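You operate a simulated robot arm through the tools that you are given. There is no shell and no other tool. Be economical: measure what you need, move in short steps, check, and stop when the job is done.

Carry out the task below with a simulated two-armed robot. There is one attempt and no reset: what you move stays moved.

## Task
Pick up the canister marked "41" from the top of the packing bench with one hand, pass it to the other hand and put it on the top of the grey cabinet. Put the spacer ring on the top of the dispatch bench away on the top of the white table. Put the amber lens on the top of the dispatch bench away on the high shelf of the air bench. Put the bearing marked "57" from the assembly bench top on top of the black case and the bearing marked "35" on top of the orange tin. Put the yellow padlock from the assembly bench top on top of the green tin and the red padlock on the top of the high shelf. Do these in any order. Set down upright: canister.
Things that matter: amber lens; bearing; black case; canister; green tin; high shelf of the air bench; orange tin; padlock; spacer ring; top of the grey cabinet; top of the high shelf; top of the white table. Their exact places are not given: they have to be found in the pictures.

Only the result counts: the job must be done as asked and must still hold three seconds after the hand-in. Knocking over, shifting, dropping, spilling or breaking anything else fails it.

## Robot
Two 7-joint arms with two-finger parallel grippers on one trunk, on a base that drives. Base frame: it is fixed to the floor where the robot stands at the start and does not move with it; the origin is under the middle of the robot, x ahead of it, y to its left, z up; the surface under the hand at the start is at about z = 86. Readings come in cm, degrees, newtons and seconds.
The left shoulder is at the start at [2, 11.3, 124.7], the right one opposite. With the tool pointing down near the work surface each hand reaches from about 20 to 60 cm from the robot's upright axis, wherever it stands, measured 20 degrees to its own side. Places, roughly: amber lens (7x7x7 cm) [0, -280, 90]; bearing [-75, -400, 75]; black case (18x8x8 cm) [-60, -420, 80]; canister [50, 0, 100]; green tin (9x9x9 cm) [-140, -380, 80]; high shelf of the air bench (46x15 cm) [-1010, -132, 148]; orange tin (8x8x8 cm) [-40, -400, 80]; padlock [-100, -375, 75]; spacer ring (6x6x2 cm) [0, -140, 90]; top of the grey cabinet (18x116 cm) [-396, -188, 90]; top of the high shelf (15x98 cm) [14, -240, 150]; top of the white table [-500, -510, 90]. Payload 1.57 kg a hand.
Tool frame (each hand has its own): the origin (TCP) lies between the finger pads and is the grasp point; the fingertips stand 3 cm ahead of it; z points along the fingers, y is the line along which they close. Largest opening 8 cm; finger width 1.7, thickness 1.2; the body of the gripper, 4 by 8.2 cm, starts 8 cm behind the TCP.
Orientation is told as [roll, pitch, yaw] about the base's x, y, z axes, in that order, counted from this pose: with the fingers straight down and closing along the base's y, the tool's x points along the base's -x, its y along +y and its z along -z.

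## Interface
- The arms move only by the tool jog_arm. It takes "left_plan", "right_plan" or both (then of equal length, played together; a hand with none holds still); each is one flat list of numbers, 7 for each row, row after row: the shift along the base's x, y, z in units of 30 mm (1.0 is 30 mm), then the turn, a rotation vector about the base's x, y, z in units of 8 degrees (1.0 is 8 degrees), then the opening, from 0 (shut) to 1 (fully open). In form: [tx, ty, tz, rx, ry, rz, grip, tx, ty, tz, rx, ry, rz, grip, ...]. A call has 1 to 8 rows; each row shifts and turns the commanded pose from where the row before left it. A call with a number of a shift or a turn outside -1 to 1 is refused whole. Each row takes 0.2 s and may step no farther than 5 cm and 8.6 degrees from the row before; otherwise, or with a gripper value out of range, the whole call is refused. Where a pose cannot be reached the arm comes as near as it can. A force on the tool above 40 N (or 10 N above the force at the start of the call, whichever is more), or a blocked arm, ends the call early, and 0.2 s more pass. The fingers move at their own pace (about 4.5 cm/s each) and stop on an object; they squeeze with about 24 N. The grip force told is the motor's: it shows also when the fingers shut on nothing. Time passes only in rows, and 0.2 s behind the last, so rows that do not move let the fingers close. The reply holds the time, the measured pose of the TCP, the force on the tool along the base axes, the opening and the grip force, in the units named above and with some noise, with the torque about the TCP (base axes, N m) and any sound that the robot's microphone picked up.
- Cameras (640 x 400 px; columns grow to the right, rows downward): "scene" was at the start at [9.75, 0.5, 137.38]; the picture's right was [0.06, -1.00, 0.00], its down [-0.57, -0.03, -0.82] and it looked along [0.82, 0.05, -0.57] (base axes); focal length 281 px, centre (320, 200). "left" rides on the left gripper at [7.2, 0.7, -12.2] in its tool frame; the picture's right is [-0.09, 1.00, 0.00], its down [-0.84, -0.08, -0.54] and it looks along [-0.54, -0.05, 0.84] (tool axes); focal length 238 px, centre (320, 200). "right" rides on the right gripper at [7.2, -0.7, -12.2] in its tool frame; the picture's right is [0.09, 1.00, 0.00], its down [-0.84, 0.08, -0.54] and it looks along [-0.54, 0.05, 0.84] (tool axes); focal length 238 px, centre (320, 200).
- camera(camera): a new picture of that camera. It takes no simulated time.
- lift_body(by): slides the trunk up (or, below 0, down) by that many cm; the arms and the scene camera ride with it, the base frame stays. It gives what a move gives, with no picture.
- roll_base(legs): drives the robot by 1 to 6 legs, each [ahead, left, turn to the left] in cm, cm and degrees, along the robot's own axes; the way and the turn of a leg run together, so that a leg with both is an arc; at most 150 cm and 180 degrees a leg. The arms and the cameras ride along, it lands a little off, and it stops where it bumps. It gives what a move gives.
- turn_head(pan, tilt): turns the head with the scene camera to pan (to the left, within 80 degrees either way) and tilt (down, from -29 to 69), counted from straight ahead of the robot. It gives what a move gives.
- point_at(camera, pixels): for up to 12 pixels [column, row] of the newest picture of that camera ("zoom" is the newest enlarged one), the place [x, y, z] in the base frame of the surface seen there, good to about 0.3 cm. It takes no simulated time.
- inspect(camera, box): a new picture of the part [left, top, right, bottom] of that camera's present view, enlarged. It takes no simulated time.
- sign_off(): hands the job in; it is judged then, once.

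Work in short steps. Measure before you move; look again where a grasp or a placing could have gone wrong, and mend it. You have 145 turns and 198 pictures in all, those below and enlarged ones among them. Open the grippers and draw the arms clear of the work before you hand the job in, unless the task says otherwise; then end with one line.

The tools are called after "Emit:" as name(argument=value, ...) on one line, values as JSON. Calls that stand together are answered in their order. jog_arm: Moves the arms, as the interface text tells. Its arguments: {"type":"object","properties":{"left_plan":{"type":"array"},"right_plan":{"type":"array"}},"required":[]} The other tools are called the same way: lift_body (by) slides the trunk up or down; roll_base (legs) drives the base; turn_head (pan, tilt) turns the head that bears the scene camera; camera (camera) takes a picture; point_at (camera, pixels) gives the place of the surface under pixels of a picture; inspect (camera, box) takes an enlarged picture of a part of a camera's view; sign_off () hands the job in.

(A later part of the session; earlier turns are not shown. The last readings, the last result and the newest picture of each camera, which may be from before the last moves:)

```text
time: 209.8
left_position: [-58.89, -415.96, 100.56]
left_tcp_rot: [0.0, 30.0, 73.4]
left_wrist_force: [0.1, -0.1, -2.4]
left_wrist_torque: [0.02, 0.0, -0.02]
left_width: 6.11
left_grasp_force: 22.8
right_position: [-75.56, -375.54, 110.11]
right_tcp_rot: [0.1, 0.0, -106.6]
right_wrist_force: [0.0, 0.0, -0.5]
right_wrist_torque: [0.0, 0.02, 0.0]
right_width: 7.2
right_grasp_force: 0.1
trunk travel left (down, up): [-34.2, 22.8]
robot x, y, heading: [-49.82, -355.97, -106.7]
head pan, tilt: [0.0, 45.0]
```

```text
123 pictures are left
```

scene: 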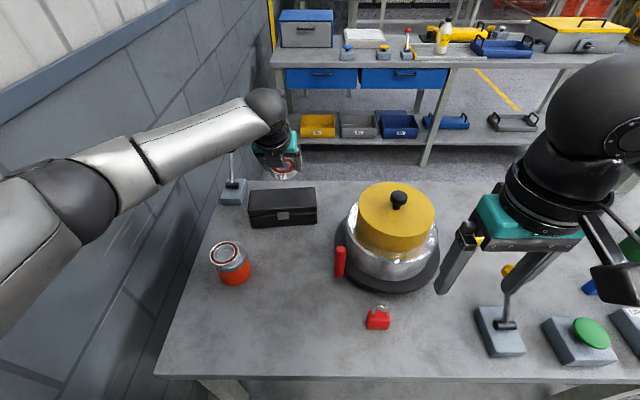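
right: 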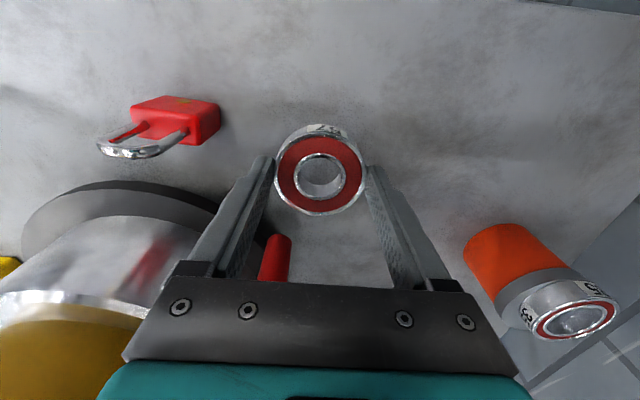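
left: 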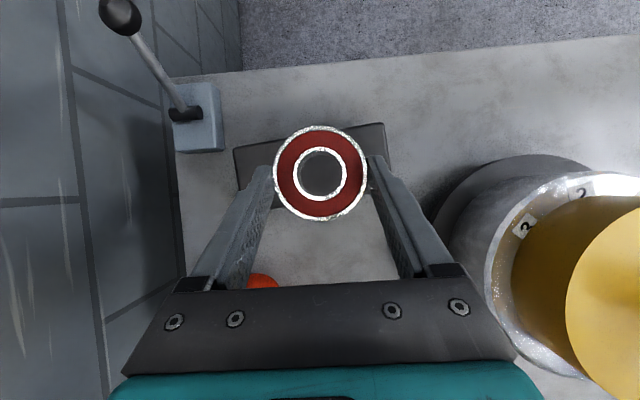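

Bearing centre (-59.4,-417.0), case centre (-58.7,-418.5): I shift (+0.7,-1.4) and lower 9.6 cm.

Emit:
jog_arm(left_plan=[0.23, -0.47, 0, 0, 0, 0, 0, 0, 0, -0.9, 0, 0, 0, 0, 0, 0, -0.9, 0, 0, 0, 0, 0, 0, -0.9, 0, 0, 0, 0, 0, 0, -0.5, 0, 0, 0, 0, 0, 0, 0, 0, 0, 0, 0])

Emit:
camera(camera="left")

```text
time: 211.2
left_position: [-58.16, -417.3, 91.03]
left_tcp_rot: [-0.1, 30.0, 73.4]
left_wrist_force: [0.0, 0.3, -2.9]
left_wrist_torque: [0.0, -0.02, -0.01]
left_width: 6.1
left_grasp_force: 23.9
right_position: [-75.63, -375.55, 110.07]
right_tcp_rot: [0.1, 0.0, -106.7]
right_wrist_force: [0.8, 0.9, 0.8]
right_wrist_torque: [-0.04, 0.01, 0.02]
right_width: 7.19
right_grasp_force: 0.2
trunk travel left (down, up): [-34.2, 22.8]
robot x, y, heading: [-50.4, -356.1, -106.6]
head pan, tilt: [0.0, 45.0]
```

```text
122 pictures are left
```

left: 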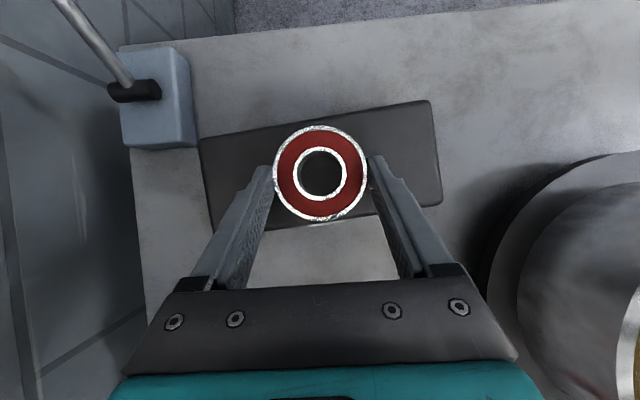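

Centred on the case. A final 0.35 cm down, release, wait, and rise.

Emit:
jog_arm(left_plan=[0, 0, -0.12, 0, 0, 0, 0, 0, 0, 0, 0, 0, 0, 0.85, 0, 0, 0, 0, 0, 0, 0.85, 0, 0, 0, 0, 0, 0, 0.85, 0, 0, 0.5, 0, 0, 0, 0.85, 0, 0, 1, 0, 0, 0, 0.85, 0, 0, 1, 0, 0, 0, 0.85, 0, 0, 1, 0, 0, 0, 0.85])

Emit:
camera(camera="left")

```text
time: 213.0
left_position: [-58.2, -417.28, 101.34]
left_tcp_rot: [0.0, 30.0, 73.4]
left_wrist_force: [-0.2, -0.4, 0.8]
left_wrist_torque: [0.0, 0.0, -0.01]
left_width: 6.79
left_grasp_force: 0.1
right_position: [-75.57, -375.67, 110.06]
right_tcp_rot: [0.0, 0.0, -106.7]
right_wrist_force: [0.6, 0.1, -0.1]
right_wrist_torque: [0.02, 0.01, 0.01]
right_width: 7.17
right_grasp_force: 0.1
trunk travel left (down, up): [-34.2, 22.8]
robot x, y, heading: [-49.65, -356.27, -106.8]
head pan, tilt: [0.0, 45.0]
```

```text
121 pictures are left
```

left: 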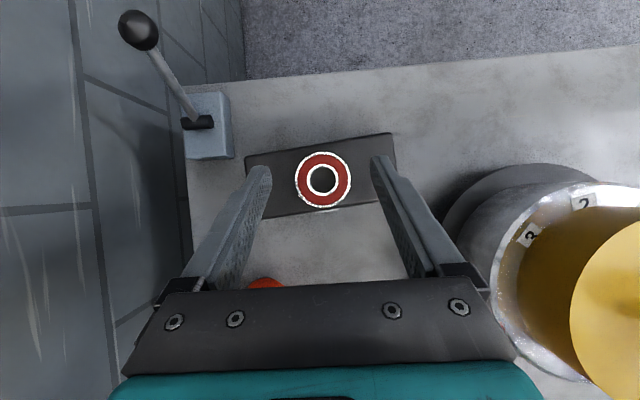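

"57" sits on the black case. I raise and retract the left hand, tilt the right forward ~16° for reach, and then shift right 20 toward the yellow padlock.

Emit:
jog_arm(left_plan=[0, 0, 1, 0, 0, 0, 0.5, 0, 0, 1, 0, 0, 0, 0.5, 0.25, 0.9, 0.3, 0, 0, 0, 0.5, 0.25, 0.9, 0.3, 0, 0, 0, 0.5, 0.25, 0.9, 0.3, 0, 0, 0, 0.5, 0.25, 0.9, 0.3, 0, 0, 0, 0.5, 0.25, 0.9, 0.3, 0, 0, 0, 0.5, 0.25, 0.9, 0.3, 0, 0, 0, 0.5], right_plan=[0, 0, 0, 0, 0, 0, 1, 0, 0, 0, 0, 0, 0, 1, 0, 0, 0, -0.958, 0.287, 0, 1, 0, 0, 0, -0.958, 0.287, 0, 1, 0, 0, 0, 0, 0, 0, 1, 0, 0, 0, 0, 0, 0, 1, 0, 0, 0, 0, 0, 0, 1, 0, 0, 0, 0, 0, 0, 1])

Emit:
roll_base(legs=[[0, -20, 0]])

Emit:
camera(camera="scene")

Emit:
camera(camera="right")

```text
time: 214.8
left_position: [-53.64, -400.96, 112.81]
left_tcp_rot: [-0.2, 30.1, 73.3]
left_wrist_force: [-0.4, 0.1, -0.1]
left_wrist_torque: [0.0, 0.02, -0.03]
left_width: 4.03
left_grasp_force: 0.0
right_position: [-77.25, -379.71, 110.41]
right_tcp_rot: [0.0, -15.9, -106.7]
right_wrist_force: [-0.2, 0.3, 0.4]
right_wrist_torque: [0.0, -0.01, -0.01]
right_width: 7.99
right_grasp_force: 0.0
right hand out of reach, approached as far as the arm can: row 3, 4
trunk travel left (down, up): [-34.2, 22.8]
robot x, y, heading: [-50.04, -355.87, -106.6]
head pan, tilt: [0.0, 45.0]
```

```text
time: 216.4
left_position: [-72.57, -395.5, 112.7]
left_tcp_rot: [-0.3, 29.9, 73.5]
left_wrist_force: [0.3, -0.1, -0.5]
left_wrist_torque: [0.02, -0.04, -0.02]
left_width: 3.99
left_grasp_force: 0.1
right_position: [-96.23, -374.18, 110.36]
right_tcp_rot: [-0.1, -15.9, -106.5]
right_wrist_force: [-1.3, 0.4, -1.2]
right_wrist_torque: [-0.02, -0.01, 0.03]
right_width: 7.99
right_grasp_force: 0.0
trunk travel left (down, up): [-34.2, 22.8]
robot x, y, heading: [-68.44, -350.51, -106.8]
head pan, tilt: [0.0, 45.0]
```

```text
120 pictures are left
```

scene: 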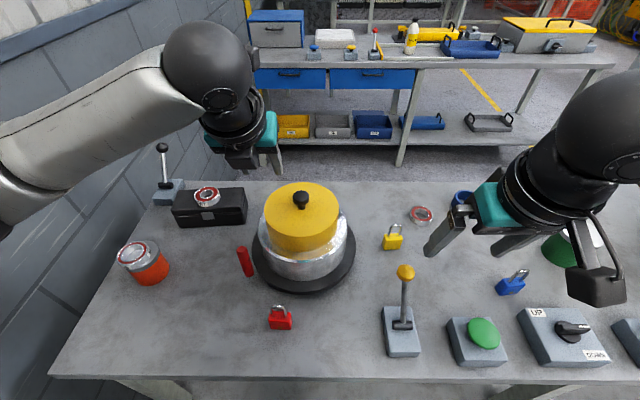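

```text
119 pictures are left
```

right: 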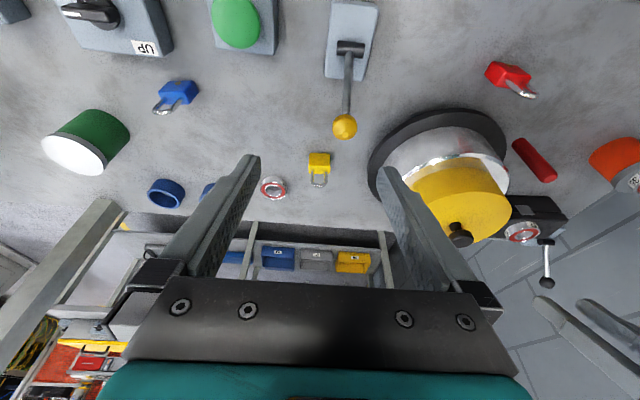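

Good view. I measure the yellow padlock, pot edge, lever knob, bearing 21 and green tin.

Emit:
inspect(camera="scene", box=[350, 190, 450, 260])

Emit:
point_at(camera="scene", pixels=[[392, 242], [384, 242], [402, 242], [393, 228], [404, 270], [354, 250], [421, 215], [300, 200], [345, 230]])

Emit:
point_at(camera="right", pixels=[[319, 160], [312, 160], [327, 160], [319, 182], [72, 155], [45, 150], [102, 155], [75, 140], [345, 125], [272, 188]])

```text
5.71 times, centred on (400, 225) of scene
```

zoom: 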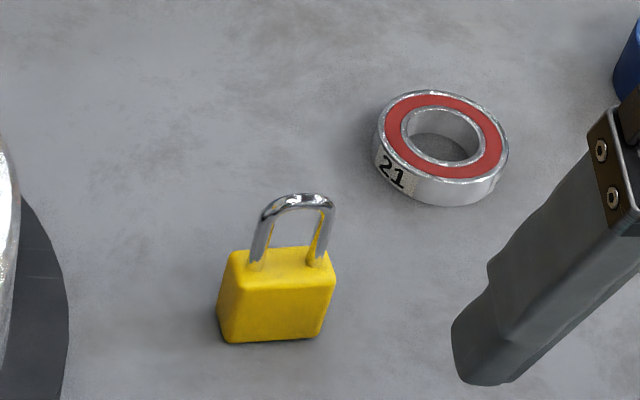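

```text
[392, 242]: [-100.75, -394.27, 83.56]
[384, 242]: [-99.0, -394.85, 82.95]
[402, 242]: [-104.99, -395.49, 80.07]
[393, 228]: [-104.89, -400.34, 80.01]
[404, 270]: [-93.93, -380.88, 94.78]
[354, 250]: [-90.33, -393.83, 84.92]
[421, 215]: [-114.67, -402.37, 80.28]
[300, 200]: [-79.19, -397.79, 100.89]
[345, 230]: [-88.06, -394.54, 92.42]
```

```text
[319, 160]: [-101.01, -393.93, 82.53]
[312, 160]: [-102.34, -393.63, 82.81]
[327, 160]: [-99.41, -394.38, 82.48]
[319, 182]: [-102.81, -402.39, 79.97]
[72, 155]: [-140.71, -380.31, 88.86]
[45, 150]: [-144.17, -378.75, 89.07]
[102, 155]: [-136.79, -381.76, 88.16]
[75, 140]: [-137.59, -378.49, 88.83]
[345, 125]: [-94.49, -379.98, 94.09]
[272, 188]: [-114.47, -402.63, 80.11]
```

Yellow padlock: centre (-101.1,-395.2), 3.2 cm wide, body top z≈83.6. I take the tilt off the right hand (the camera would near the lever) and move above it.

Emit:
jog_arm(right_plan=[-0.204, -0.875, 0, 0, 0, 0, 0.8, -0.204, -0.875, 0, 0.95, -0.285, 0, 0.8, -0.204, -0.875, 0, 0.95, -0.285, 0, 0.8, -0.204, -0.875, 0, 0, 0, 0, 0.8, -0.204, -0.875, 0, 0, 0, 0, 0.8, -0.204, -0.875, 0, 0, 0, 0, 0.8, -0.204, -0.875, 0, 0, 0, 0, 0.8, -0.204, -0.875, -0.5, 0, 0, 0, 0.8])

Emit:
camera(camera="right")

```text
time: 218.2
left_position: [-72.6, -395.67, 112.76]
left_tcp_rot: [-0.1, 30.0, 73.4]
left_wrist_force: [0.8, -0.3, -0.1]
left_wrist_torque: [0.02, -0.01, 0.04]
left_width: 3.99
left_grasp_force: 0.0
right_position: [-100.8, -395.2, 109.1]
right_tcp_rot: [0.0, 0.0, -106.5]
right_wrist_force: [0.3, -0.9, -0.1]
right_wrist_torque: [0.02, 0.02, 0.03]
right_width: 6.4
right_grasp_force: 0.0
trunk travel left (down, up): [-34.2, 22.8]
robot x, y, heading: [-68.58, -350.37, -106.8]
head pan, tilt: [0.0, 45.0]
```

```text
117 pictures are left
```

right: 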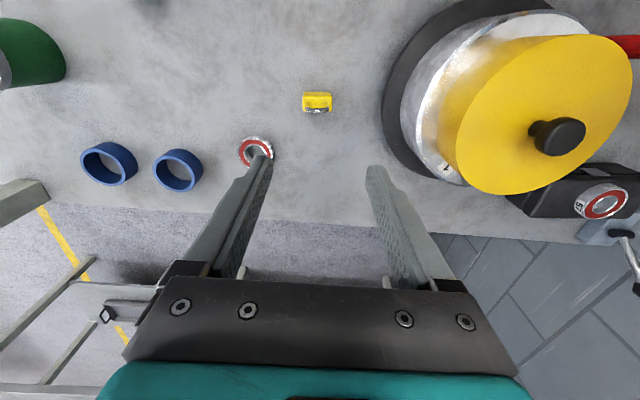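

I refine the padlock's centre from the top view.

Emit:
point_at(camera="right", pixels=[[305, 98], [330, 98], [317, 94], [317, 103], [317, 111]])

```text
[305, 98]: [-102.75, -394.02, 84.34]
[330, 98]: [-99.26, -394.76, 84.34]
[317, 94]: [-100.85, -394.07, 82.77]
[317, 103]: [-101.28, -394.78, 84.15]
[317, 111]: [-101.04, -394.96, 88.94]
```

Centre (-101.05,-395.0), body top 84.3. I lower 24 cm, then the rest and close.

Emit:
jog_arm(right_plan=[-0.08, 0.06, -1, 0, 0, 0, 0.8, 0, 0, -1, 0, 0, 0, 0.8, 0, 0, -1, 0, 0, 0, 0.8, 0, 0, -1, 0, 0, 0, 0.8, 0, 0, -1, 0, 0, 0, 0.8, 0, 0, -1, 0, 0, 0, 0.8, 0, 0, -1, 0, 0, 0, 0.8, 0, 0, -1, 0, 0, 0, 0.8])

Emit:
jog_arm(right_plan=[0, 0, -0.37, 0, 0, 0, 0.8, 0, 0, 0, 0, 0, 0, 0, 0, 0, 0, 0, 0, 0, 0, 0, 0, 0, 0, 0, 0, 0, 0, 0, 0, 0, 0, 0, 0, 0, 0, 0.7, 0, 0, 0, 0, 0, 0, 0.8, 0, 0, 0, 0])

Emit:
camera(camera="right")

```text
time: 220.0
left_position: [-72.49, -395.5, 112.72]
left_tcp_rot: [0.0, 30.0, 73.5]
left_wrist_force: [0.4, -1.0, 0.0]
left_wrist_torque: [-0.04, -0.02, 0.03]
left_width: 4.0
left_grasp_force: 0.0
right_position: [-101.13, -395.04, 84.91]
right_tcp_rot: [0.0, -0.1, -106.6]
right_wrist_force: [0.0, -0.1, 0.0]
right_wrist_torque: [0.0, 0.02, 0.02]
right_width: 6.43
right_grasp_force: 0.0
trunk travel left (down, up): [-34.2, 22.8]
robot x, y, heading: [-68.69, -350.32, -106.3]
head pan, tilt: [0.0, 45.0]
```

```text
time: 221.6
left_position: [-72.41, -395.57, 112.71]
left_tcp_rot: [-0.1, 30.0, 73.4]
left_wrist_force: [0.0, -0.3, 0.0]
left_wrist_torque: [-0.01, -0.02, 0.01]
left_width: 3.99
left_grasp_force: 0.0
right_position: [-101.24, -394.86, 88.25]
right_tcp_rot: [-0.1, 0.1, -106.6]
right_wrist_force: [0.2, -0.2, -1.0]
right_wrist_torque: [0.01, -0.03, -0.01]
right_width: 4.36
right_grasp_force: 24.0
trunk travel left (down, up): [-34.2, 22.8]
robot x, y, heading: [-68.44, -350.7, -106.4]
head pan, tilt: [0.0, 45.0]
```

```text
116 pictures are left
```

right: 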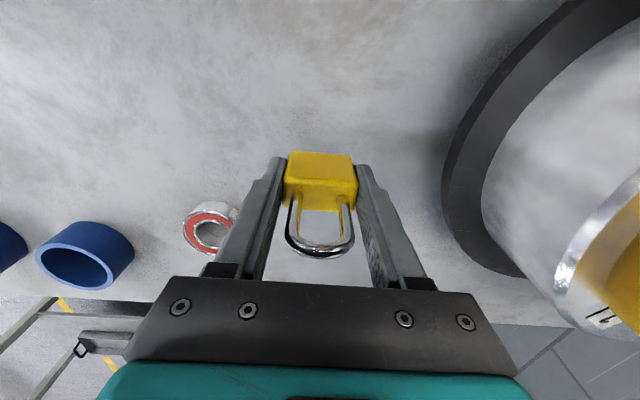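

Yellow padlock held upright (4.4 cm). I raise it 14 cm and shift the base 42 to the right for the green tin.

Emit:
jog_arm(right_plan=[0, 0, 0.95, 0, 0, 0, 0, 0, 0, 0.95, 0, 0, 0, 0, 0, 0, 0.95, 0, 0, 0, 0, 0, 0, 0.95, 0, 0, 0, 0, 0, 0, 0.95, 0, 0, 0, 0])

Emit:
roll_base(legs=[[0, -42, 0]])

Emit:
camera(camera="right")

Emit:
camera(camera="scene")

```text
time: 222.8
left_position: [-72.52, -395.6, 112.71]
left_tcp_rot: [-0.1, 30.0, 73.5]
left_wrist_force: [-0.7, -0.5, 0.1]
left_wrist_torque: [0.02, 0.0, 0.01]
left_width: 4.01
left_grasp_force: 0.1
right_position: [-101.17, -394.86, 102.65]
right_tcp_rot: [0.0, 0.0, -106.6]
right_wrist_force: [0.2, -0.3, -1.0]
right_wrist_torque: [0.0, -0.02, 0.03]
right_width: 4.36
right_grasp_force: 24.7
trunk travel left (down, up): [-34.2, 22.8]
robot x, y, heading: [-69.08, -350.44, -106.8]
head pan, tilt: [0.0, 45.0]
```

```text
time: 225.4
left_position: [-113.51, -383.36, 112.89]
left_tcp_rot: [-0.2, 30.0, 73.6]
left_wrist_force: [-0.6, 0.8, 0.7]
left_wrist_torque: [-0.02, -0.02, 0.04]
left_width: 3.99
left_grasp_force: 0.0
right_position: [-142.01, -382.83, 102.52]
right_tcp_rot: [0.0, -0.1, -106.5]
right_wrist_force: [0.6, 0.2, -1.2]
right_wrist_torque: [-0.04, 0.0, -0.03]
right_width: 4.35
right_grasp_force: 23.7
trunk travel left (down, up): [-34.2, 22.8]
robot x, y, heading: [-109.64, -338.54, -106.5]
head pan, tilt: [0.0, 45.0]
```

```text
115 pictures are left
```

right: 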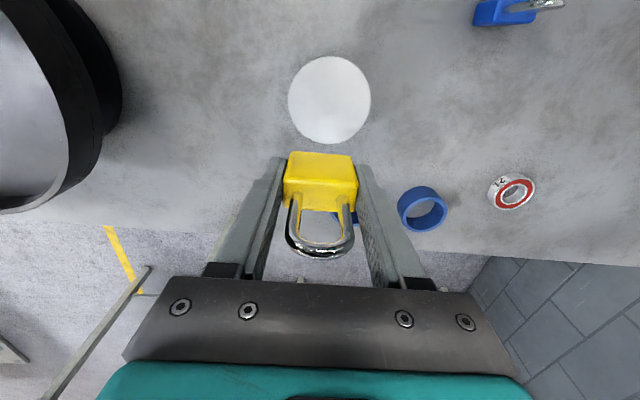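

```text
114 pictures are left
```

scene: 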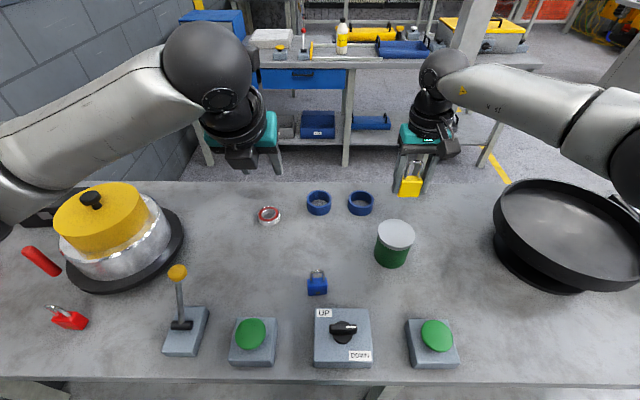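

I measure the green tin's lid.

Emit:
point_at(camera="right", pixels=[[291, 100], [367, 100], [329, 60], [329, 140], [329, 100]])

Emit:
point_at(camera="scene", pixels=[[379, 234], [413, 234], [396, 224], [396, 247], [396, 234]])

```text
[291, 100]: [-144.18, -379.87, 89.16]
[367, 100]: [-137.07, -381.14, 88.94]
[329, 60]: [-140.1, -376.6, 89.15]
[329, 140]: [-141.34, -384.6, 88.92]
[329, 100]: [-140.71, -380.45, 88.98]
```

```text
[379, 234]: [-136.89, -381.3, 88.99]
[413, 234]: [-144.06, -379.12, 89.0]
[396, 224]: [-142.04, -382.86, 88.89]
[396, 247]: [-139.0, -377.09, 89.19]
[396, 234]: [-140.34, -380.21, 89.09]
```

Tin centre (-140.6,-380.5), top 89.05. I align and lower to just above, then check.

Emit:
jog_arm(right_plan=[0.22, 0.39, 0, 0, 0, 0, 0, 0.22, 0.39, 0, 0, 0, 0, 0, 0, 0, -0.9, 0, 0, 0, 0, 0, 0, -0.9, 0, 0, 0, 0, 0, 0, -0.9, 0, 0, 0, 0, 0, 0, -0.4, 0, 0, 0, 0, 0, 0, -0.07, 0, 0, 0, 0, 0, 0, 0, 0, 0, 0, 0])

Emit:
camera(camera="right")

Emit:
inspect(camera="scene", box=[340, 170, 460, 280])

```text
time: 227.2
left_position: [-113.46, -383.37, 112.66]
left_tcp_rot: [-0.1, 30.0, 73.5]
left_wrist_force: [-0.2, 0.2, 1.3]
left_wrist_torque: [-0.01, 0.01, 0.02]
left_width: 4.02
left_grasp_force: 0.0
right_position: [-140.85, -380.47, 93.05]
right_tcp_rot: [0.0, -0.1, -106.4]
right_wrist_force: [0.3, -0.5, -1.2]
right_wrist_torque: [0.0, -0.02, -0.02]
right_width: 4.37
right_grasp_force: 23.7
trunk travel left (down, up): [-34.2, 22.8]
robot x, y, heading: [-109.69, -337.81, -106.5]
head pan, tilt: [0.0, 45.0]
```

```text
113 pictures are left
```

right: 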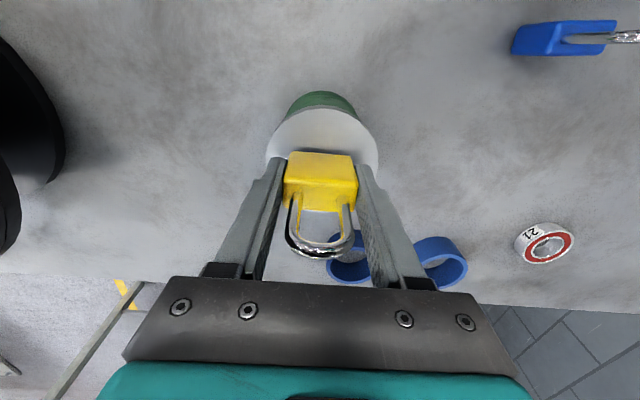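

```text
3.64 times, centred on (400, 225) of scene
```

zoom: 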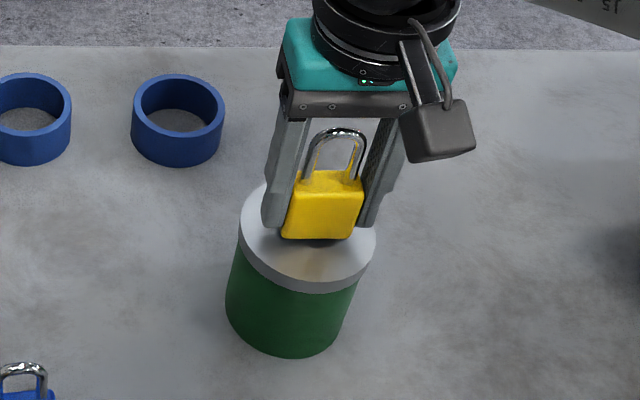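

The padlock sits ~1 cm toward the far side of the lid. I nudge it back 0.9 cm, settle, and release.

Emit:
jog_arm(right_plan=[0.09, 0.29, 0, 0, 0, 0, 0, 0, 0, -0.07, 0, 0, 0, 0, 0, 0, 0, 0, 0, 0, 0.75, 0, 0, 0, 0, 0, 0, 0.75, 0, 0, 0, 0, 0, 0, 0.75, 0, 0, 0.7, 0, 0, 0, 0.75, 0, 0, 1, 0, 0, 0, 0.75, 0, 0, 1, 0, 0, 0, 0.75])

Emit:
jog_arm(right_plan=[0, 0, 1, 0, 0, 0, 0.75, 0, 0, 1, 0, 0, 0, 0.75, 0.2, 0.8, 0, 0, 0, 0, 0.75, 0.2, 0.8, 0, 0, 0, 0, 0.75, 0.2, 0.8, 0, 0, 0, 0, 0.75])

Emit:
inspect(camera="scene", box=[340, 170, 460, 280])

```text
time: 229.0
left_position: [-113.45, -383.32, 112.86]
left_tcp_rot: [-0.2, 30.1, 73.6]
left_wrist_force: [-0.4, -0.6, 0.4]
left_wrist_torque: [0.02, -0.02, -0.01]
left_width: 4.0
left_grasp_force: 0.1
right_position: [-140.47, -379.38, 101.2]
right_tcp_rot: [0.0, -0.1, -106.5]
right_wrist_force: [0.1, -0.2, 0.1]
right_wrist_torque: [0.01, 0.01, 0.04]
right_width: 5.99
right_grasp_force: 0.0
trunk travel left (down, up): [-34.2, 22.8]
robot x, y, heading: [-110.03, -338.22, -106.2]
head pan, tilt: [0.0, 45.0]
```

```text
time: 230.2
left_position: [-113.39, -383.35, 112.73]
left_tcp_rot: [-0.1, 30.0, 73.6]
left_wrist_force: [-0.7, -0.4, -0.3]
left_wrist_torque: [0.01, -0.02, 0.0]
left_width: 4.03
left_grasp_force: 0.0
right_position: [-138.75, -372.26, 107.0]
right_tcp_rot: [-0.1, 0.0, -106.5]
right_wrist_force: [0.9, 0.7, -0.4]
right_wrist_torque: [0.01, 0.0, -0.03]
right_width: 5.99
right_grasp_force: 0.1
trunk travel left (down, up): [-34.2, 22.8]
robot x, y, heading: [-109.69, -338.47, -106.5]
head pan, tilt: [0.0, 45.0]
```

```text
3.64 times, centred on (400, 225) of scene
```

zoom: 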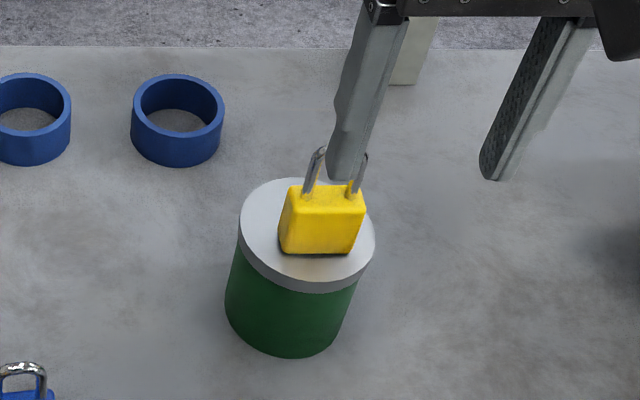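

Yellow done. I back off 10 and shift left 60 to bring the right hand near the red padlock.

Emit:
roll_base(legs=[[-10, 0, 0], [0, 60, 0]])

Emit:
camera(camera="right")

Emit:
camera(camera="scene")

```text
time: 234.3
left_position: [-53.16, -391.15, 112.66]
left_tcp_rot: [-0.1, 30.1, 73.3]
left_wrist_force: [0.9, 0.2, 0.4]
left_wrist_torque: [0.03, 0.02, 0.0]
left_width: 3.99
left_grasp_force: 0.0
right_position: [-78.3, -379.9, 106.91]
right_tcp_rot: [-0.1, -0.1, -106.9]
right_wrist_force: [-0.1, 0.0, -0.2]
right_wrist_torque: [0.03, 0.02, 0.0]
right_width: 6.0
right_grasp_force: 0.0
trunk travel left (down, up): [-34.2, 22.8]
robot x, y, heading: [-48.94, -345.9, -107.0]
head pan, tilt: [0.0, 45.0]
```

```text
110 pictures are left
```

right: 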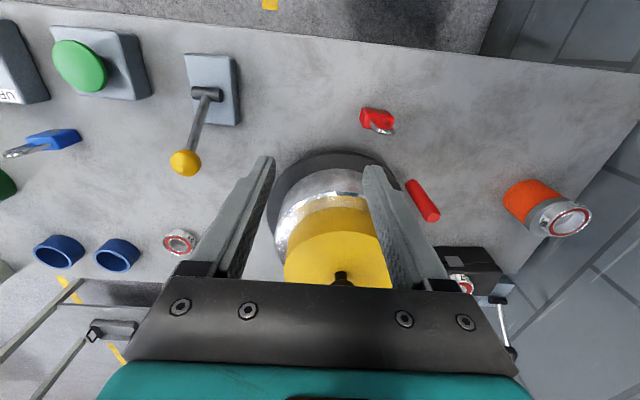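

```text
109 pictures are left
```

scene: 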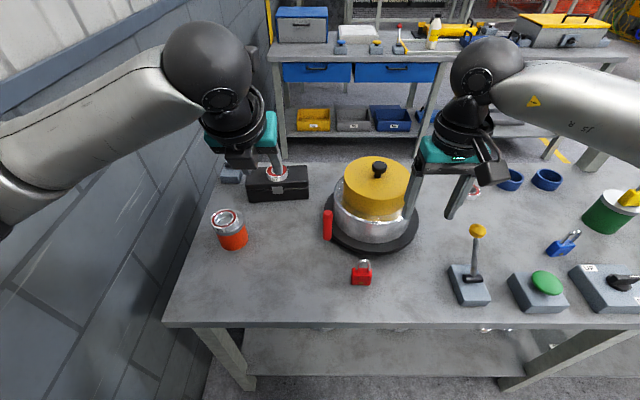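

I measure the red padlock from both cameras.

Emit:
point_at(camera="right", pixels=[[363, 112], [390, 112], [376, 110], [380, 128], [375, 120]])

Emit:
inspect(camera="scene", box=[330, 245, 390, 295])

Emit:
point_at(camera="scene", pixels=[[354, 277], [369, 277], [362, 277], [358, 268], [333, 238]])

```text
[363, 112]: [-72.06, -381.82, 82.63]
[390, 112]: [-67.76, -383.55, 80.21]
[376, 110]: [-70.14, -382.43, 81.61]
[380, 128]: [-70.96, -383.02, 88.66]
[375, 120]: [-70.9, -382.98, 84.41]
```

```text
8.00 times, centred on (360, 270) of scene
```

zoom: 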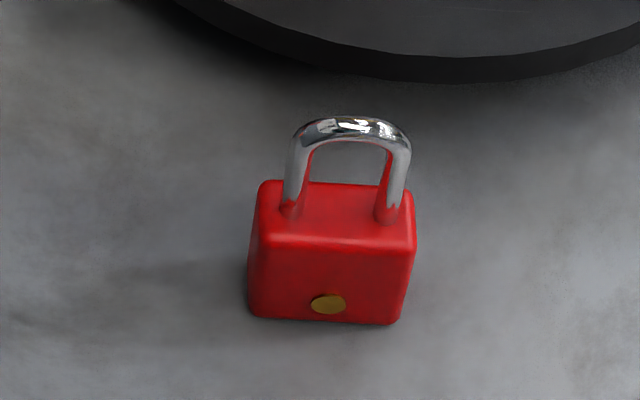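

```text
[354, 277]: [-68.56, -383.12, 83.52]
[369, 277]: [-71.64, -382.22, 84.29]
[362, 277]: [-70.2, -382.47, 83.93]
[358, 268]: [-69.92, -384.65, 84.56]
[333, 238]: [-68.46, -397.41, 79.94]
```

Red padlock centre (-70.5,-383.3). I move above, lower, and grip.

Emit:
jog_arm(right_plan=[0.867, -0.378, 0, 0, 0, 0, 0.8, 0.867, -0.378, 0, 0, 0, 0, 0.8, 0.867, -0.378, 0, 0, 0, 0, 0.8, 0, 0, -0.96, 0, 0, 0, 0.8, 0, 0, -0.96, 0, 0, 0, 0.8, 0, 0, -0.96, 0, 0, 0, 0.8, 0, 0, -0.96, 0, 0, 0, 0.8, 0, 0, -0.96, 0, 0, 0, 0.8])

Emit:
camera(camera="right")

```text
time: 236.1
left_position: [-53.12, -391.14, 112.71]
left_tcp_rot: [-0.1, 30.0, 73.2]
left_wrist_force: [0.0, 0.0, 0.1]
left_wrist_torque: [0.01, 0.03, 0.01]
left_width: 4.04
left_grasp_force: 0.1
right_position: [-70.53, -383.47, 92.35]
right_tcp_rot: [0.0, 0.0, -106.9]
right_wrist_force: [-0.5, 0.1, -0.1]
right_wrist_torque: [0.05, 0.0, -0.02]
right_width: 6.4
right_grasp_force: 0.1
trunk travel left (down, up): [-34.2, 22.8]
robot x, y, heading: [-49.43, -346.6, -106.9]
head pan, tilt: [0.0, 45.0]
```

```text
107 pictures are left
```

right: 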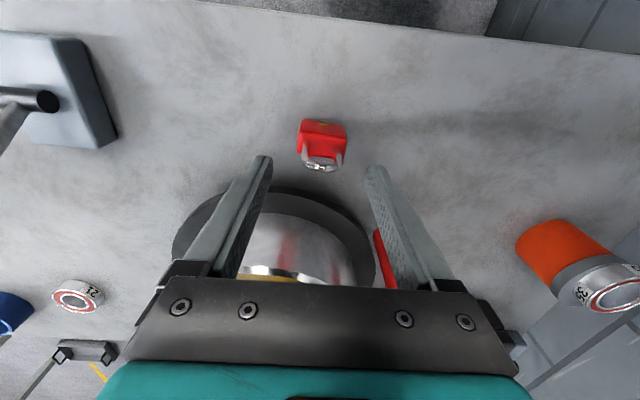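

Aligned. Lower 8.5 cm, close, lift.

Emit:
jog_arm(right_plan=[0, 0, -0.95, 0, 0, 0, 0.8, 0, 0, -0.95, 0, 0, 0, 0.8, 0, 0, -0.94, 0, 0, 0, 0.8, 0, 0, 0, 0, 0, 0, 0, 0, 0, 0, 0, 0, 0, 0, 0, 0, 0, 0, 0, 0, 0, 0, 0, 0.9, 0, 0, 0, 0, 0, 0, 0.9, 0, 0, 0, 0])

Emit:
jog_arm(right_plan=[0.2, 0.7, 0.9, 0, 0, 0, 0, 0.2, 0.7, 0.9, 0, 0, 0, 0, 0.2, 0.7, 0.9, 0, 0, 0, 0, 0, 0, 0.9, 0, 0, 0, 0, 0, 0, 0.9, 0, 0, 0, 0, 0, 0, 0.9, 0, 0, 0, 0])

Emit:
camera(camera="right")

Emit:
camera(camera="scene")

```text
time: 237.9
left_position: [-53.13, -391.05, 112.88]
left_tcp_rot: [-0.1, 30.0, 73.2]
left_wrist_force: [0.5, 0.3, -0.3]
left_wrist_torque: [0.01, 0.02, 0.0]
left_width: 3.99
left_grasp_force: 0.0
right_position: [-70.71, -383.21, 89.43]
right_tcp_rot: [0.0, 0.0, -106.9]
right_wrist_force: [0.8, -0.3, -2.0]
right_wrist_torque: [0.01, 0.0, -0.01]
right_width: 4.38
right_grasp_force: 23.8
trunk travel left (down, up): [-34.2, 22.8]
robot x, y, heading: [-49.23, -346.38, -106.8]
head pan, tilt: [0.0, 45.0]
```

```text
time: 239.3
left_position: [-53.3, -391.12, 112.68]
left_tcp_rot: [-0.1, 30.0, 73.3]
left_wrist_force: [0.0, -0.3, 0.1]
left_wrist_torque: [-0.02, 0.05, -0.03]
left_width: 4.0
left_grasp_force: 0.0
right_position: [-68.72, -377.1, 105.79]
right_tcp_rot: [-0.1, 0.0, -106.9]
right_wrist_force: [-0.7, 0.5, -1.2]
right_wrist_torque: [-0.01, 0.0, -0.01]
right_width: 4.35
right_grasp_force: 23.8
trunk travel left (down, up): [-34.2, 22.8]
robot x, y, heading: [-49.25, -345.85, -106.9]
head pan, tilt: [0.0, 45.0]
```

```text
106 pictures are left
```

right: 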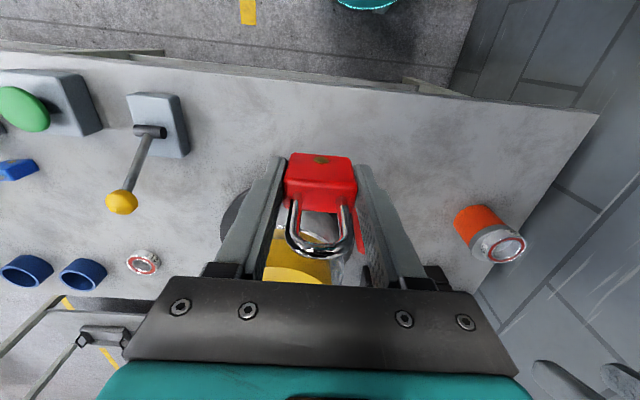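

```text
105 pictures are left
```

scene: 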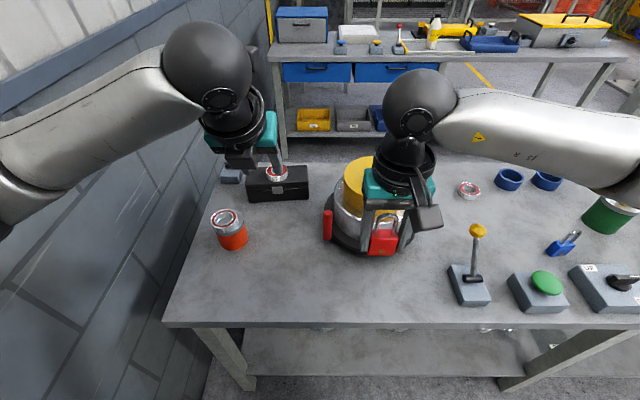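

Red padlock held. I back away from the bench, turn to face +x before the dispatch bench and look.

Emit:
roll_base(legs=[[-40, -40, 0], [-25, -20, 0], [0, 0, 106.9]])

Emit:
turn_head(pan=0, tilt=20)

Emit:
camera(camera="scene")

```text
time: 248.8
left_position: [-42.12, -256.64, 112.83]
left_tcp_rot: [-0.1, 30.0, -180.0]
left_wrist_force: [-1.3, 0.2, -0.3]
left_wrist_torque: [0.01, -0.01, 0.03]
left_width: 3.98
left_grasp_force: 0.1
right_position: [-50.97, -275.63, 105.55]
right_tcp_rot: [0.0, 0.0, -0.1]
right_wrist_force: [0.5, -0.3, -1.0]
right_wrist_torque: [0.01, 0.01, 0.0]
right_width: 4.38
right_grasp_force: 23.7
trunk travel left (down, up): [-34.2, 22.8]
robot x, y, heading: [-86.5, -265.88, 0.0]
head pan, tilt: [0.0, 45.0]
```

```text
time: 249.7
left_position: [-42.06, -256.64, 112.8]
left_tcp_rot: [-0.1, 30.0, -180.0]
left_wrist_force: [-0.3, 0.8, -0.8]
left_wrist_torque: [-0.04, -0.03, 0.02]
left_width: 4.01
left_grasp_force: 0.0
right_position: [-50.96, -275.8, 105.63]
right_tcp_rot: [0.0, 0.0, -0.1]
right_wrist_force: [0.6, 0.9, -1.3]
right_wrist_torque: [0.02, -0.04, 0.0]
right_width: 4.36
right_grasp_force: 24.2
trunk travel left (down, up): [-34.2, 22.8]
robot x, y, heading: [-86.44, -265.81, 0.1]
head pan, tilt: [0.0, 20.0]
```

```text
104 pictures are left
```

scene: 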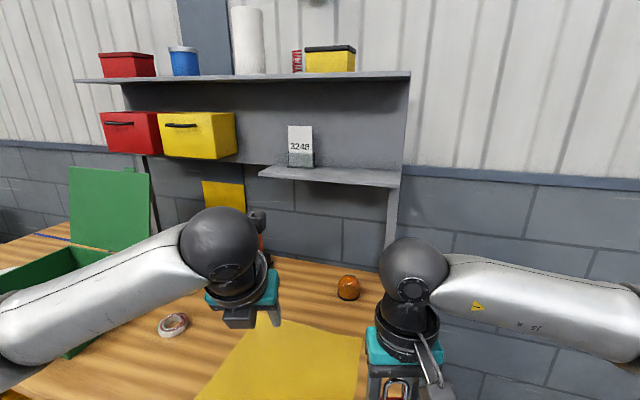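

The amber lens is at (349,287); shelf top at row ~75, free at its right end (365–405). I raise the trunk fully and look at the shelf top.

Emit:
point_at(camera="scene", pixels=[[408, 74], [275, 76], [355, 73], [330, 50], [349, 287], [338, 290], [359, 290], [349, 299], [390, 182], [300, 360], [330, 180], [240, 60]])

Emit:
lift_body(by=22.5)

Emit:
camera(camera="scene")

```text
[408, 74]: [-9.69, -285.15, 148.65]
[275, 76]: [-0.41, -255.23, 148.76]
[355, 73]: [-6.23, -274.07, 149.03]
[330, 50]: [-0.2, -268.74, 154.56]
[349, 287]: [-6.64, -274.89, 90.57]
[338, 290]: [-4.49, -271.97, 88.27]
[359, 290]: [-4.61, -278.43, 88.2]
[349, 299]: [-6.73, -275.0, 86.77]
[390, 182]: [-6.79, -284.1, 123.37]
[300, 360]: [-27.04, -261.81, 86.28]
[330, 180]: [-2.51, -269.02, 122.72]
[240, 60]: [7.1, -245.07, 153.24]
```

```text
time: 252.1
left_position: [-42.11, -256.79, 135.11]
left_tcp_rot: [-0.1, 30.0, -180.2]
left_wrist_force: [-0.5, 0.0, 0.6]
left_wrist_torque: [-0.02, 0.02, -0.02]
left_width: 4.0
left_grasp_force: 0.1
right_position: [-51.1, -275.75, 128.09]
right_tcp_rot: [0.1, 0.1, -0.1]
right_wrist_force: [-0.2, 0.9, -1.0]
right_wrist_torque: [-0.02, -0.02, 0.02]
right_width: 4.35
right_grasp_force: 24.3
trunk travel left (down, up): [-56.7, 0.3]
robot x, y, heading: [-86.54, -266.13, -0.0]
head pan, tilt: [0.0, 20.0]
```

```text
103 pictures are left
```

scene: 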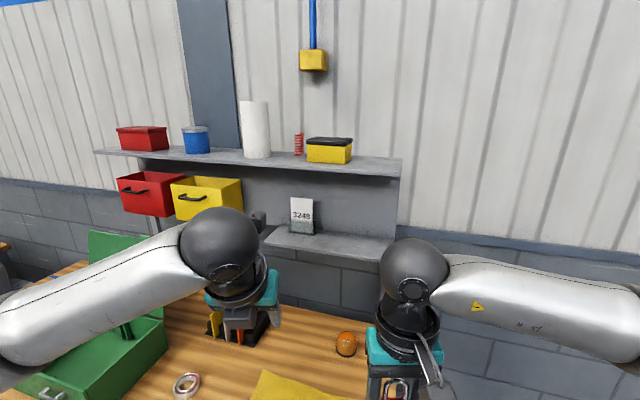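

The shelf is turned ~-17°. Free room is at its right end around (376,165). I measure there.

Emit:
point_at(camera="scene", pixels=[[376, 163], [370, 158], [375, 170], [400, 172], [398, 161], [352, 160], [345, 165], [225, 158], [385, 160], [346, 345], [340, 375], [295, 165]])

Emit:
inspect(camera="scene", box=[280, 110, 420, 200])

```text
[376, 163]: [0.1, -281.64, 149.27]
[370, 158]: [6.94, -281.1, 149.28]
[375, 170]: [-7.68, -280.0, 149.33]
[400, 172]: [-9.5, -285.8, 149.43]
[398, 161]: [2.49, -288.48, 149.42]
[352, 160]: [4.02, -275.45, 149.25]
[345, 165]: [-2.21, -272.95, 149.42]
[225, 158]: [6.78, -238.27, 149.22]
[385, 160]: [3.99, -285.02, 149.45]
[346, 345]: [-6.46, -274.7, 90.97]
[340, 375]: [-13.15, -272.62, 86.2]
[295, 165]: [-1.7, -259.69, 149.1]
```

```text
4.44 times, centred on (350, 155) of scene
```

zoom: 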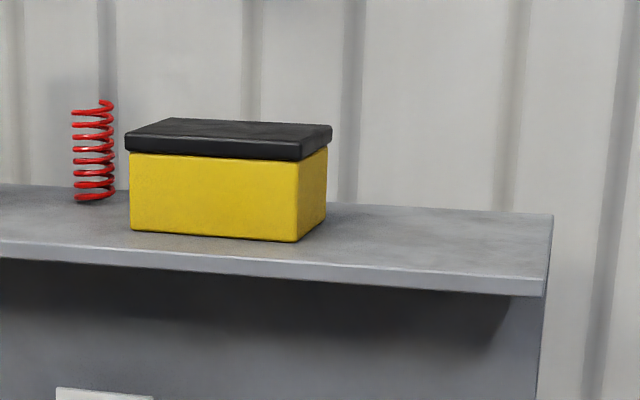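

The dispatch bench is turned too, and its shelf is 45 cm behind the bench front, but flush with the bench's south end. I'll work from the end corner at about (-45,-315), heading ≈49°. First I raise the right hand, tuck the left, and drive round.

Emit:
jog_arm(right_plan=[0, 0, 1, 0, 0, 0, 0, 0, 0, 1, 0, 0, 0, 0, 0, 0, 1, 0, 0, 0, 0, 0, 0, 1, 0, 0, 0, 0, 0, 0, 1, 0, 0, 0, 0, 0, 0, 1, 0, 0, 0, 0, 0, 0, 1, 0, 0, 0, 0, 0, 0, 1, 0, 0, 0, 0], left_plan=[-0.4, 0.2, 0.3, 0, 0, 0, 0.4, -0.4, 0.2, 0.3, 0, 0, 0, 0.4, -0.4, 0.2, 0.3, 0, 0, 0, 0.4, -0.4, 0.2, 0.3, 0, 0, 0, 0.4, -0.4, 0.2, 0.3, 0, 0, 0, 0.4, -0.4, 0.2, 0.3, 0, 0, 0, 0.4, -0.4, 0.2, 0.3, 0, 0, 0, 0.4, -0.4, 0.2, 0.3, 0, 0, 0, 0.4])

Emit:
roll_base(legs=[[0, -50, 0], [38, 0, 0], [0, 0, 49]])

Emit:
camera(camera="scene")

```text
time: 253.9
left_position: [-51.85, -251.82, 142.48]
left_tcp_rot: [-0.2, 30.0, -180.0]
left_wrist_force: [0.4, 0.0, 1.5]
left_wrist_torque: [0.01, 0.0, 0.01]
left_width: 3.19
left_grasp_force: 0.0
right_position: [-51.22, -275.72, 151.87]
right_tcp_rot: [0.0, 0.0, 0.0]
right_wrist_force: [0.0, 0.6, -1.8]
right_wrist_torque: [0.0, 0.0, 0.01]
right_width: 4.36
right_grasp_force: 24.5
trunk travel left (down, up): [-56.7, 0.3]
robot x, y, heading: [-86.07, -265.85, -0.2]
head pan, tilt: [0.0, 20.0]
```

```text
time: 261.0
left_position: [-35.6, -280.96, 142.43]
left_tcp_rot: [-0.1, 30.0, -132.7]
left_wrist_force: [0.3, -1.1, 0.2]
left_wrist_torque: [-0.01, 0.01, -0.02]
left_width: 3.19
left_grasp_force: 0.0
right_position: [-17.71, -296.7, 152.06]
right_tcp_rot: [0.0, 0.0, 47.3]
right_wrist_force: [0.6, -0.8, -1.8]
right_wrist_torque: [0.0, 0.02, -0.02]
right_width: 4.37
right_grasp_force: 24.4
trunk travel left (down, up): [-56.7, 0.3]
robot x, y, heading: [-48.74, -315.86, 47.3]
head pan, tilt: [0.0, 20.0]
```

```text
101 pictures are left
```

scene: 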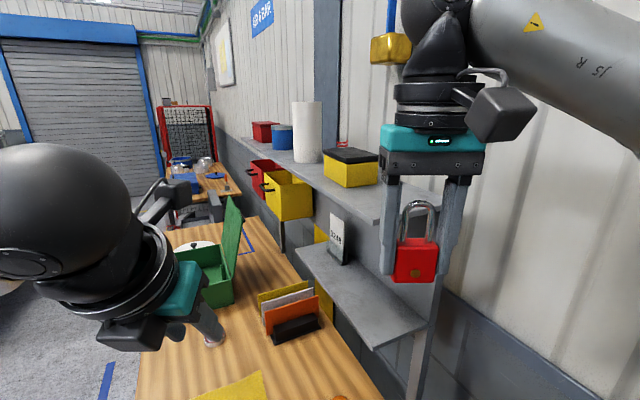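

I roll 6 ahead, raise the padlock and carry it over the free shelf end at (-1.1,-281.9).

Emit:
roll_base(legs=[[6, 0, 0]])

Emit:
jog_arm(right_plan=[0, 0, 1, 0, 0, 0, 0, 0, 0, 1, 0, 0, 0, 0, 0.66, 0.56, 0, 0, 0, 0, 0, 0.66, 0.56, 0, 0, 0, 0, 0, 0.66, 0.56, 0, 0, 0, 0, 0, 0.66, 0.56, 0, 0, 0, 0, 0, 0.66, 0.56, 0, 0, 0, 0, 0, 0.66, 0.56, 0, 0, 0, 0, 0])

Emit:
camera(camera="scene")

Emit:
camera(camera="right")

```text
time: 261.9
left_position: [-31.47, -276.45, 142.36]
left_tcp_rot: [-0.1, 30.0, -132.7]
left_wrist_force: [0.7, 0.1, -0.3]
left_wrist_torque: [-0.03, 0.03, -0.02]
left_width: 3.2
left_grasp_force: 0.1
right_position: [-13.32, -292.2, 151.93]
right_tcp_rot: [0.0, 0.0, 47.2]
right_wrist_force: [0.3, 1.2, -1.4]
right_wrist_torque: [-0.02, 0.0, -0.01]
right_width: 4.38
right_grasp_force: 24.3
trunk travel left (down, up): [-56.7, 0.3]
robot x, y, heading: [-44.51, -311.74, 47.0]
head pan, tilt: [0.0, 20.0]
```

```text
time: 263.7
left_position: [-31.77, -276.44, 142.48]
left_tcp_rot: [0.0, 30.1, -132.6]
left_wrist_force: [-0.1, 1.5, -0.1]
left_wrist_torque: [-0.04, -0.01, -0.05]
left_width: 3.23
left_grasp_force: 0.1
right_position: [-2.03, -281.85, 157.97]
right_tcp_rot: [0.1, -0.1, 47.5]
right_wrist_force: [-0.6, 1.3, -0.4]
right_wrist_torque: [-0.1, -0.03, 0.01]
right_width: 4.36
right_grasp_force: 24.2
trunk travel left (down, up): [-56.7, 0.3]
robot x, y, heading: [-44.46, -311.63, 47.1]
head pan, tilt: [0.0, 20.0]
```

```text
100 pictures are left
```

scene: 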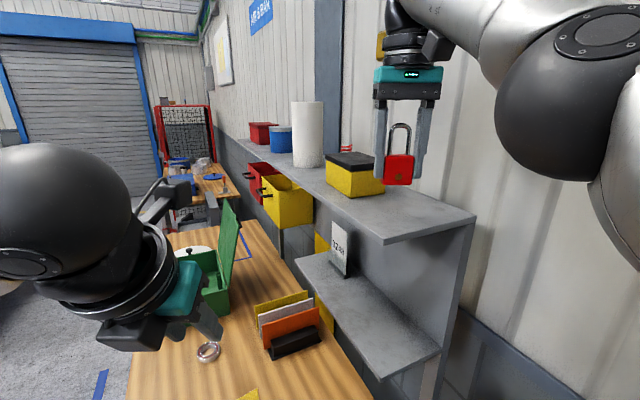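

```text
99 pictures are left
```

right: 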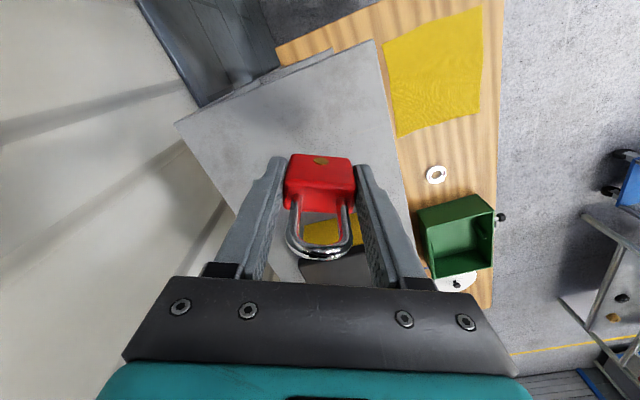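

I check the box's nearest edge and the shelf edges relative to the padlock.

Emit:
point_at(camera="right", pixels=[[305, 245], [340, 262], [355, 225], [378, 60], [180, 125], [300, 140], [385, 150], [230, 200], [320, 175]])

Emit:
point_at(camera="scene", pixels=[[384, 190], [352, 197], [400, 178], [384, 240], [472, 212], [400, 205]])

```text
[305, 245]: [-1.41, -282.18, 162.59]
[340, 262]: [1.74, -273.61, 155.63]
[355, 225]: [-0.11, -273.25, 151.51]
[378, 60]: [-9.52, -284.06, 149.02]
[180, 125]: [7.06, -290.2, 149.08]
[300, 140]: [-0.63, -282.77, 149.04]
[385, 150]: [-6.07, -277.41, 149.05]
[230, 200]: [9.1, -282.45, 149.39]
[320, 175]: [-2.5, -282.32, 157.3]
```

```text
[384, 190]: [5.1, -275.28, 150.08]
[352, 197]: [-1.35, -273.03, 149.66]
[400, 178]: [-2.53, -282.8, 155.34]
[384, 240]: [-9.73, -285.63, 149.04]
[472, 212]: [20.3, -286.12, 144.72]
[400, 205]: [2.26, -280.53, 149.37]
```

Clear: box face ≈9 cm off, shelf z 149.2. I lower 4.7 cm, release and rise.

Emit:
jog_arm(right_plan=[0, 0, -0.8, 0, 0, 0, 0, 0, 0, -0.7, 0, 0, 0, 0, 0, 0, -0.1, 0, 0, 0, 0, 0, 0, 0, 0, 0, 0, 0])

Emit:
camera(camera="scene")

```text
time: 264.7
left_position: [-31.56, -276.65, 142.39]
left_tcp_rot: [-0.2, 30.0, -132.7]
left_wrist_force: [-0.4, 0.5, -0.4]
left_wrist_torque: [0.0, -0.02, -0.01]
left_width: 3.18
left_grasp_force: 0.1
right_position: [-1.61, -282.12, 153.22]
right_tcp_rot: [0.0, -0.1, 47.2]
right_wrist_force: [1.0, 0.6, 2.8]
right_wrist_torque: [0.0, -0.1, -0.05]
right_width: 4.34
right_grasp_force: 24.1
trunk travel left (down, up): [-56.7, 0.3]
robot x, y, heading: [-44.4, -311.74, 47.2]
head pan, tilt: [0.0, 20.0]
```

```text
98 pictures are left
```

scene: 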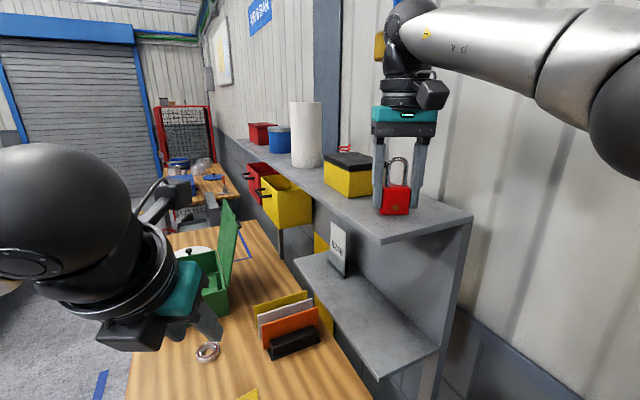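

Force changed (+2.8 N): it touches. I release, rise 9 cm and draw the right hand back.

Emit:
jog_arm(right_plan=[0, 0, 0, 0, 0, 0, 0.75, 0, 0, 0, 0, 0, 0, 0.75, 0, 0, 0, 0, 0, 0, 0.75, 0, 0, 0.7, 0, 0, 0, 0.75, 0, 0, 1, 0, 0, 0, 0.75, 0, 0, 1, 0, 0, 0, 0.75, -0.6, -0.6, 0.3, 0, 0, 0, 0.75, -0.6, -0.6, 0.3, 0, 0, 0, 0.75])

Emit:
jog_arm(right_plan=[-0.6, -0.6, 0, 0, 0, 0, 0.75, -0.6, -0.6, 0, 0, 0, 0, 0.75, -0.6, -0.6, 0, 0, 0, 0, 0.75, -0.6, -0.6, 0, 0, 0, 0, 0.75, 0, -0.6, 0, 0, 0, 0, 0.75])

Emit:
turn_head(pan=-5, tilt=38)

Emit:
camera(camera="scene")

```text
time: 266.5
left_position: [-31.46, -276.6, 142.41]
left_tcp_rot: [-0.2, 30.0, -132.7]
left_wrist_force: [0.2, 0.1, -0.3]
left_wrist_torque: [-0.04, -0.02, 0.0]
left_width: 3.22
left_grasp_force: 0.1
right_position: [-6.16, -286.83, 161.92]
right_tcp_rot: [0.0, -0.1, 47.2]
right_wrist_force: [-0.7, 0.6, -0.2]
right_wrist_torque: [-0.02, 0.01, 0.0]
right_width: 5.99
right_grasp_force: 0.1
right hand out of reach, approached as far as the arm can: row 5, 6
trunk travel left (down, up): [-56.7, 0.3]
robot x, y, heading: [-44.25, -311.85, 47.0]
head pan, tilt: [0.0, 20.0]
```

```text
time: 267.7
left_position: [-31.42, -276.66, 142.48]
left_tcp_rot: [-0.2, 30.0, -132.7]
left_wrist_force: [0.5, 0.1, -0.4]
left_wrist_torque: [-0.01, 0.01, 0.02]
left_width: 3.2
left_grasp_force: 0.1
right_position: [-13.23, -296.27, 161.91]
right_tcp_rot: [0.0, 0.0, 47.2]
right_wrist_force: [0.5, -0.5, -0.2]
right_wrist_torque: [0.0, 0.01, -0.01]
right_width: 6.0
right_grasp_force: 0.1
trunk travel left (down, up): [-56.7, 0.3]
robot x, y, heading: [-44.6, -311.64, 47.1]
head pan, tilt: [0.0, 20.0]
```

```text
time: 268.6
left_position: [-31.51, -276.68, 142.56]
left_tcp_rot: [-0.1, 30.1, -132.7]
left_wrist_force: [0.6, -0.2, -0.7]
left_wrist_torque: [0.0, -0.02, -0.01]
left_width: 3.2
left_grasp_force: 0.0
right_position: [-13.31, -296.14, 161.87]
right_tcp_rot: [-0.1, 0.0, 47.2]
right_wrist_force: [0.7, -0.6, -0.5]
right_wrist_torque: [0.02, 0.01, 0.01]
right_width: 6.0
right_grasp_force: 0.0
trunk travel left (down, up): [-56.7, 0.3]
robot x, y, heading: [-44.62, -311.28, 47.3]
head pan, tilt: [-5.0, 38.0]
```

```text
97 pictures are left
```

scene: 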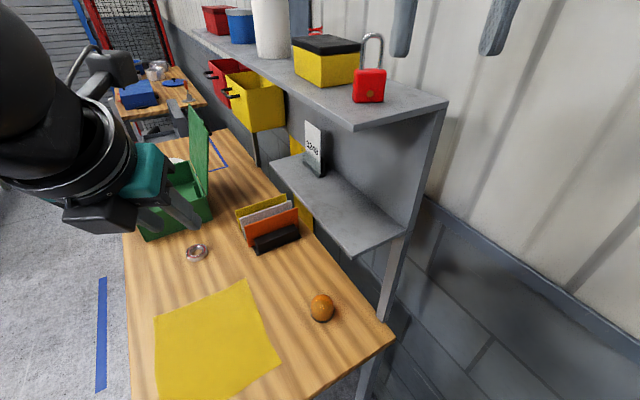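

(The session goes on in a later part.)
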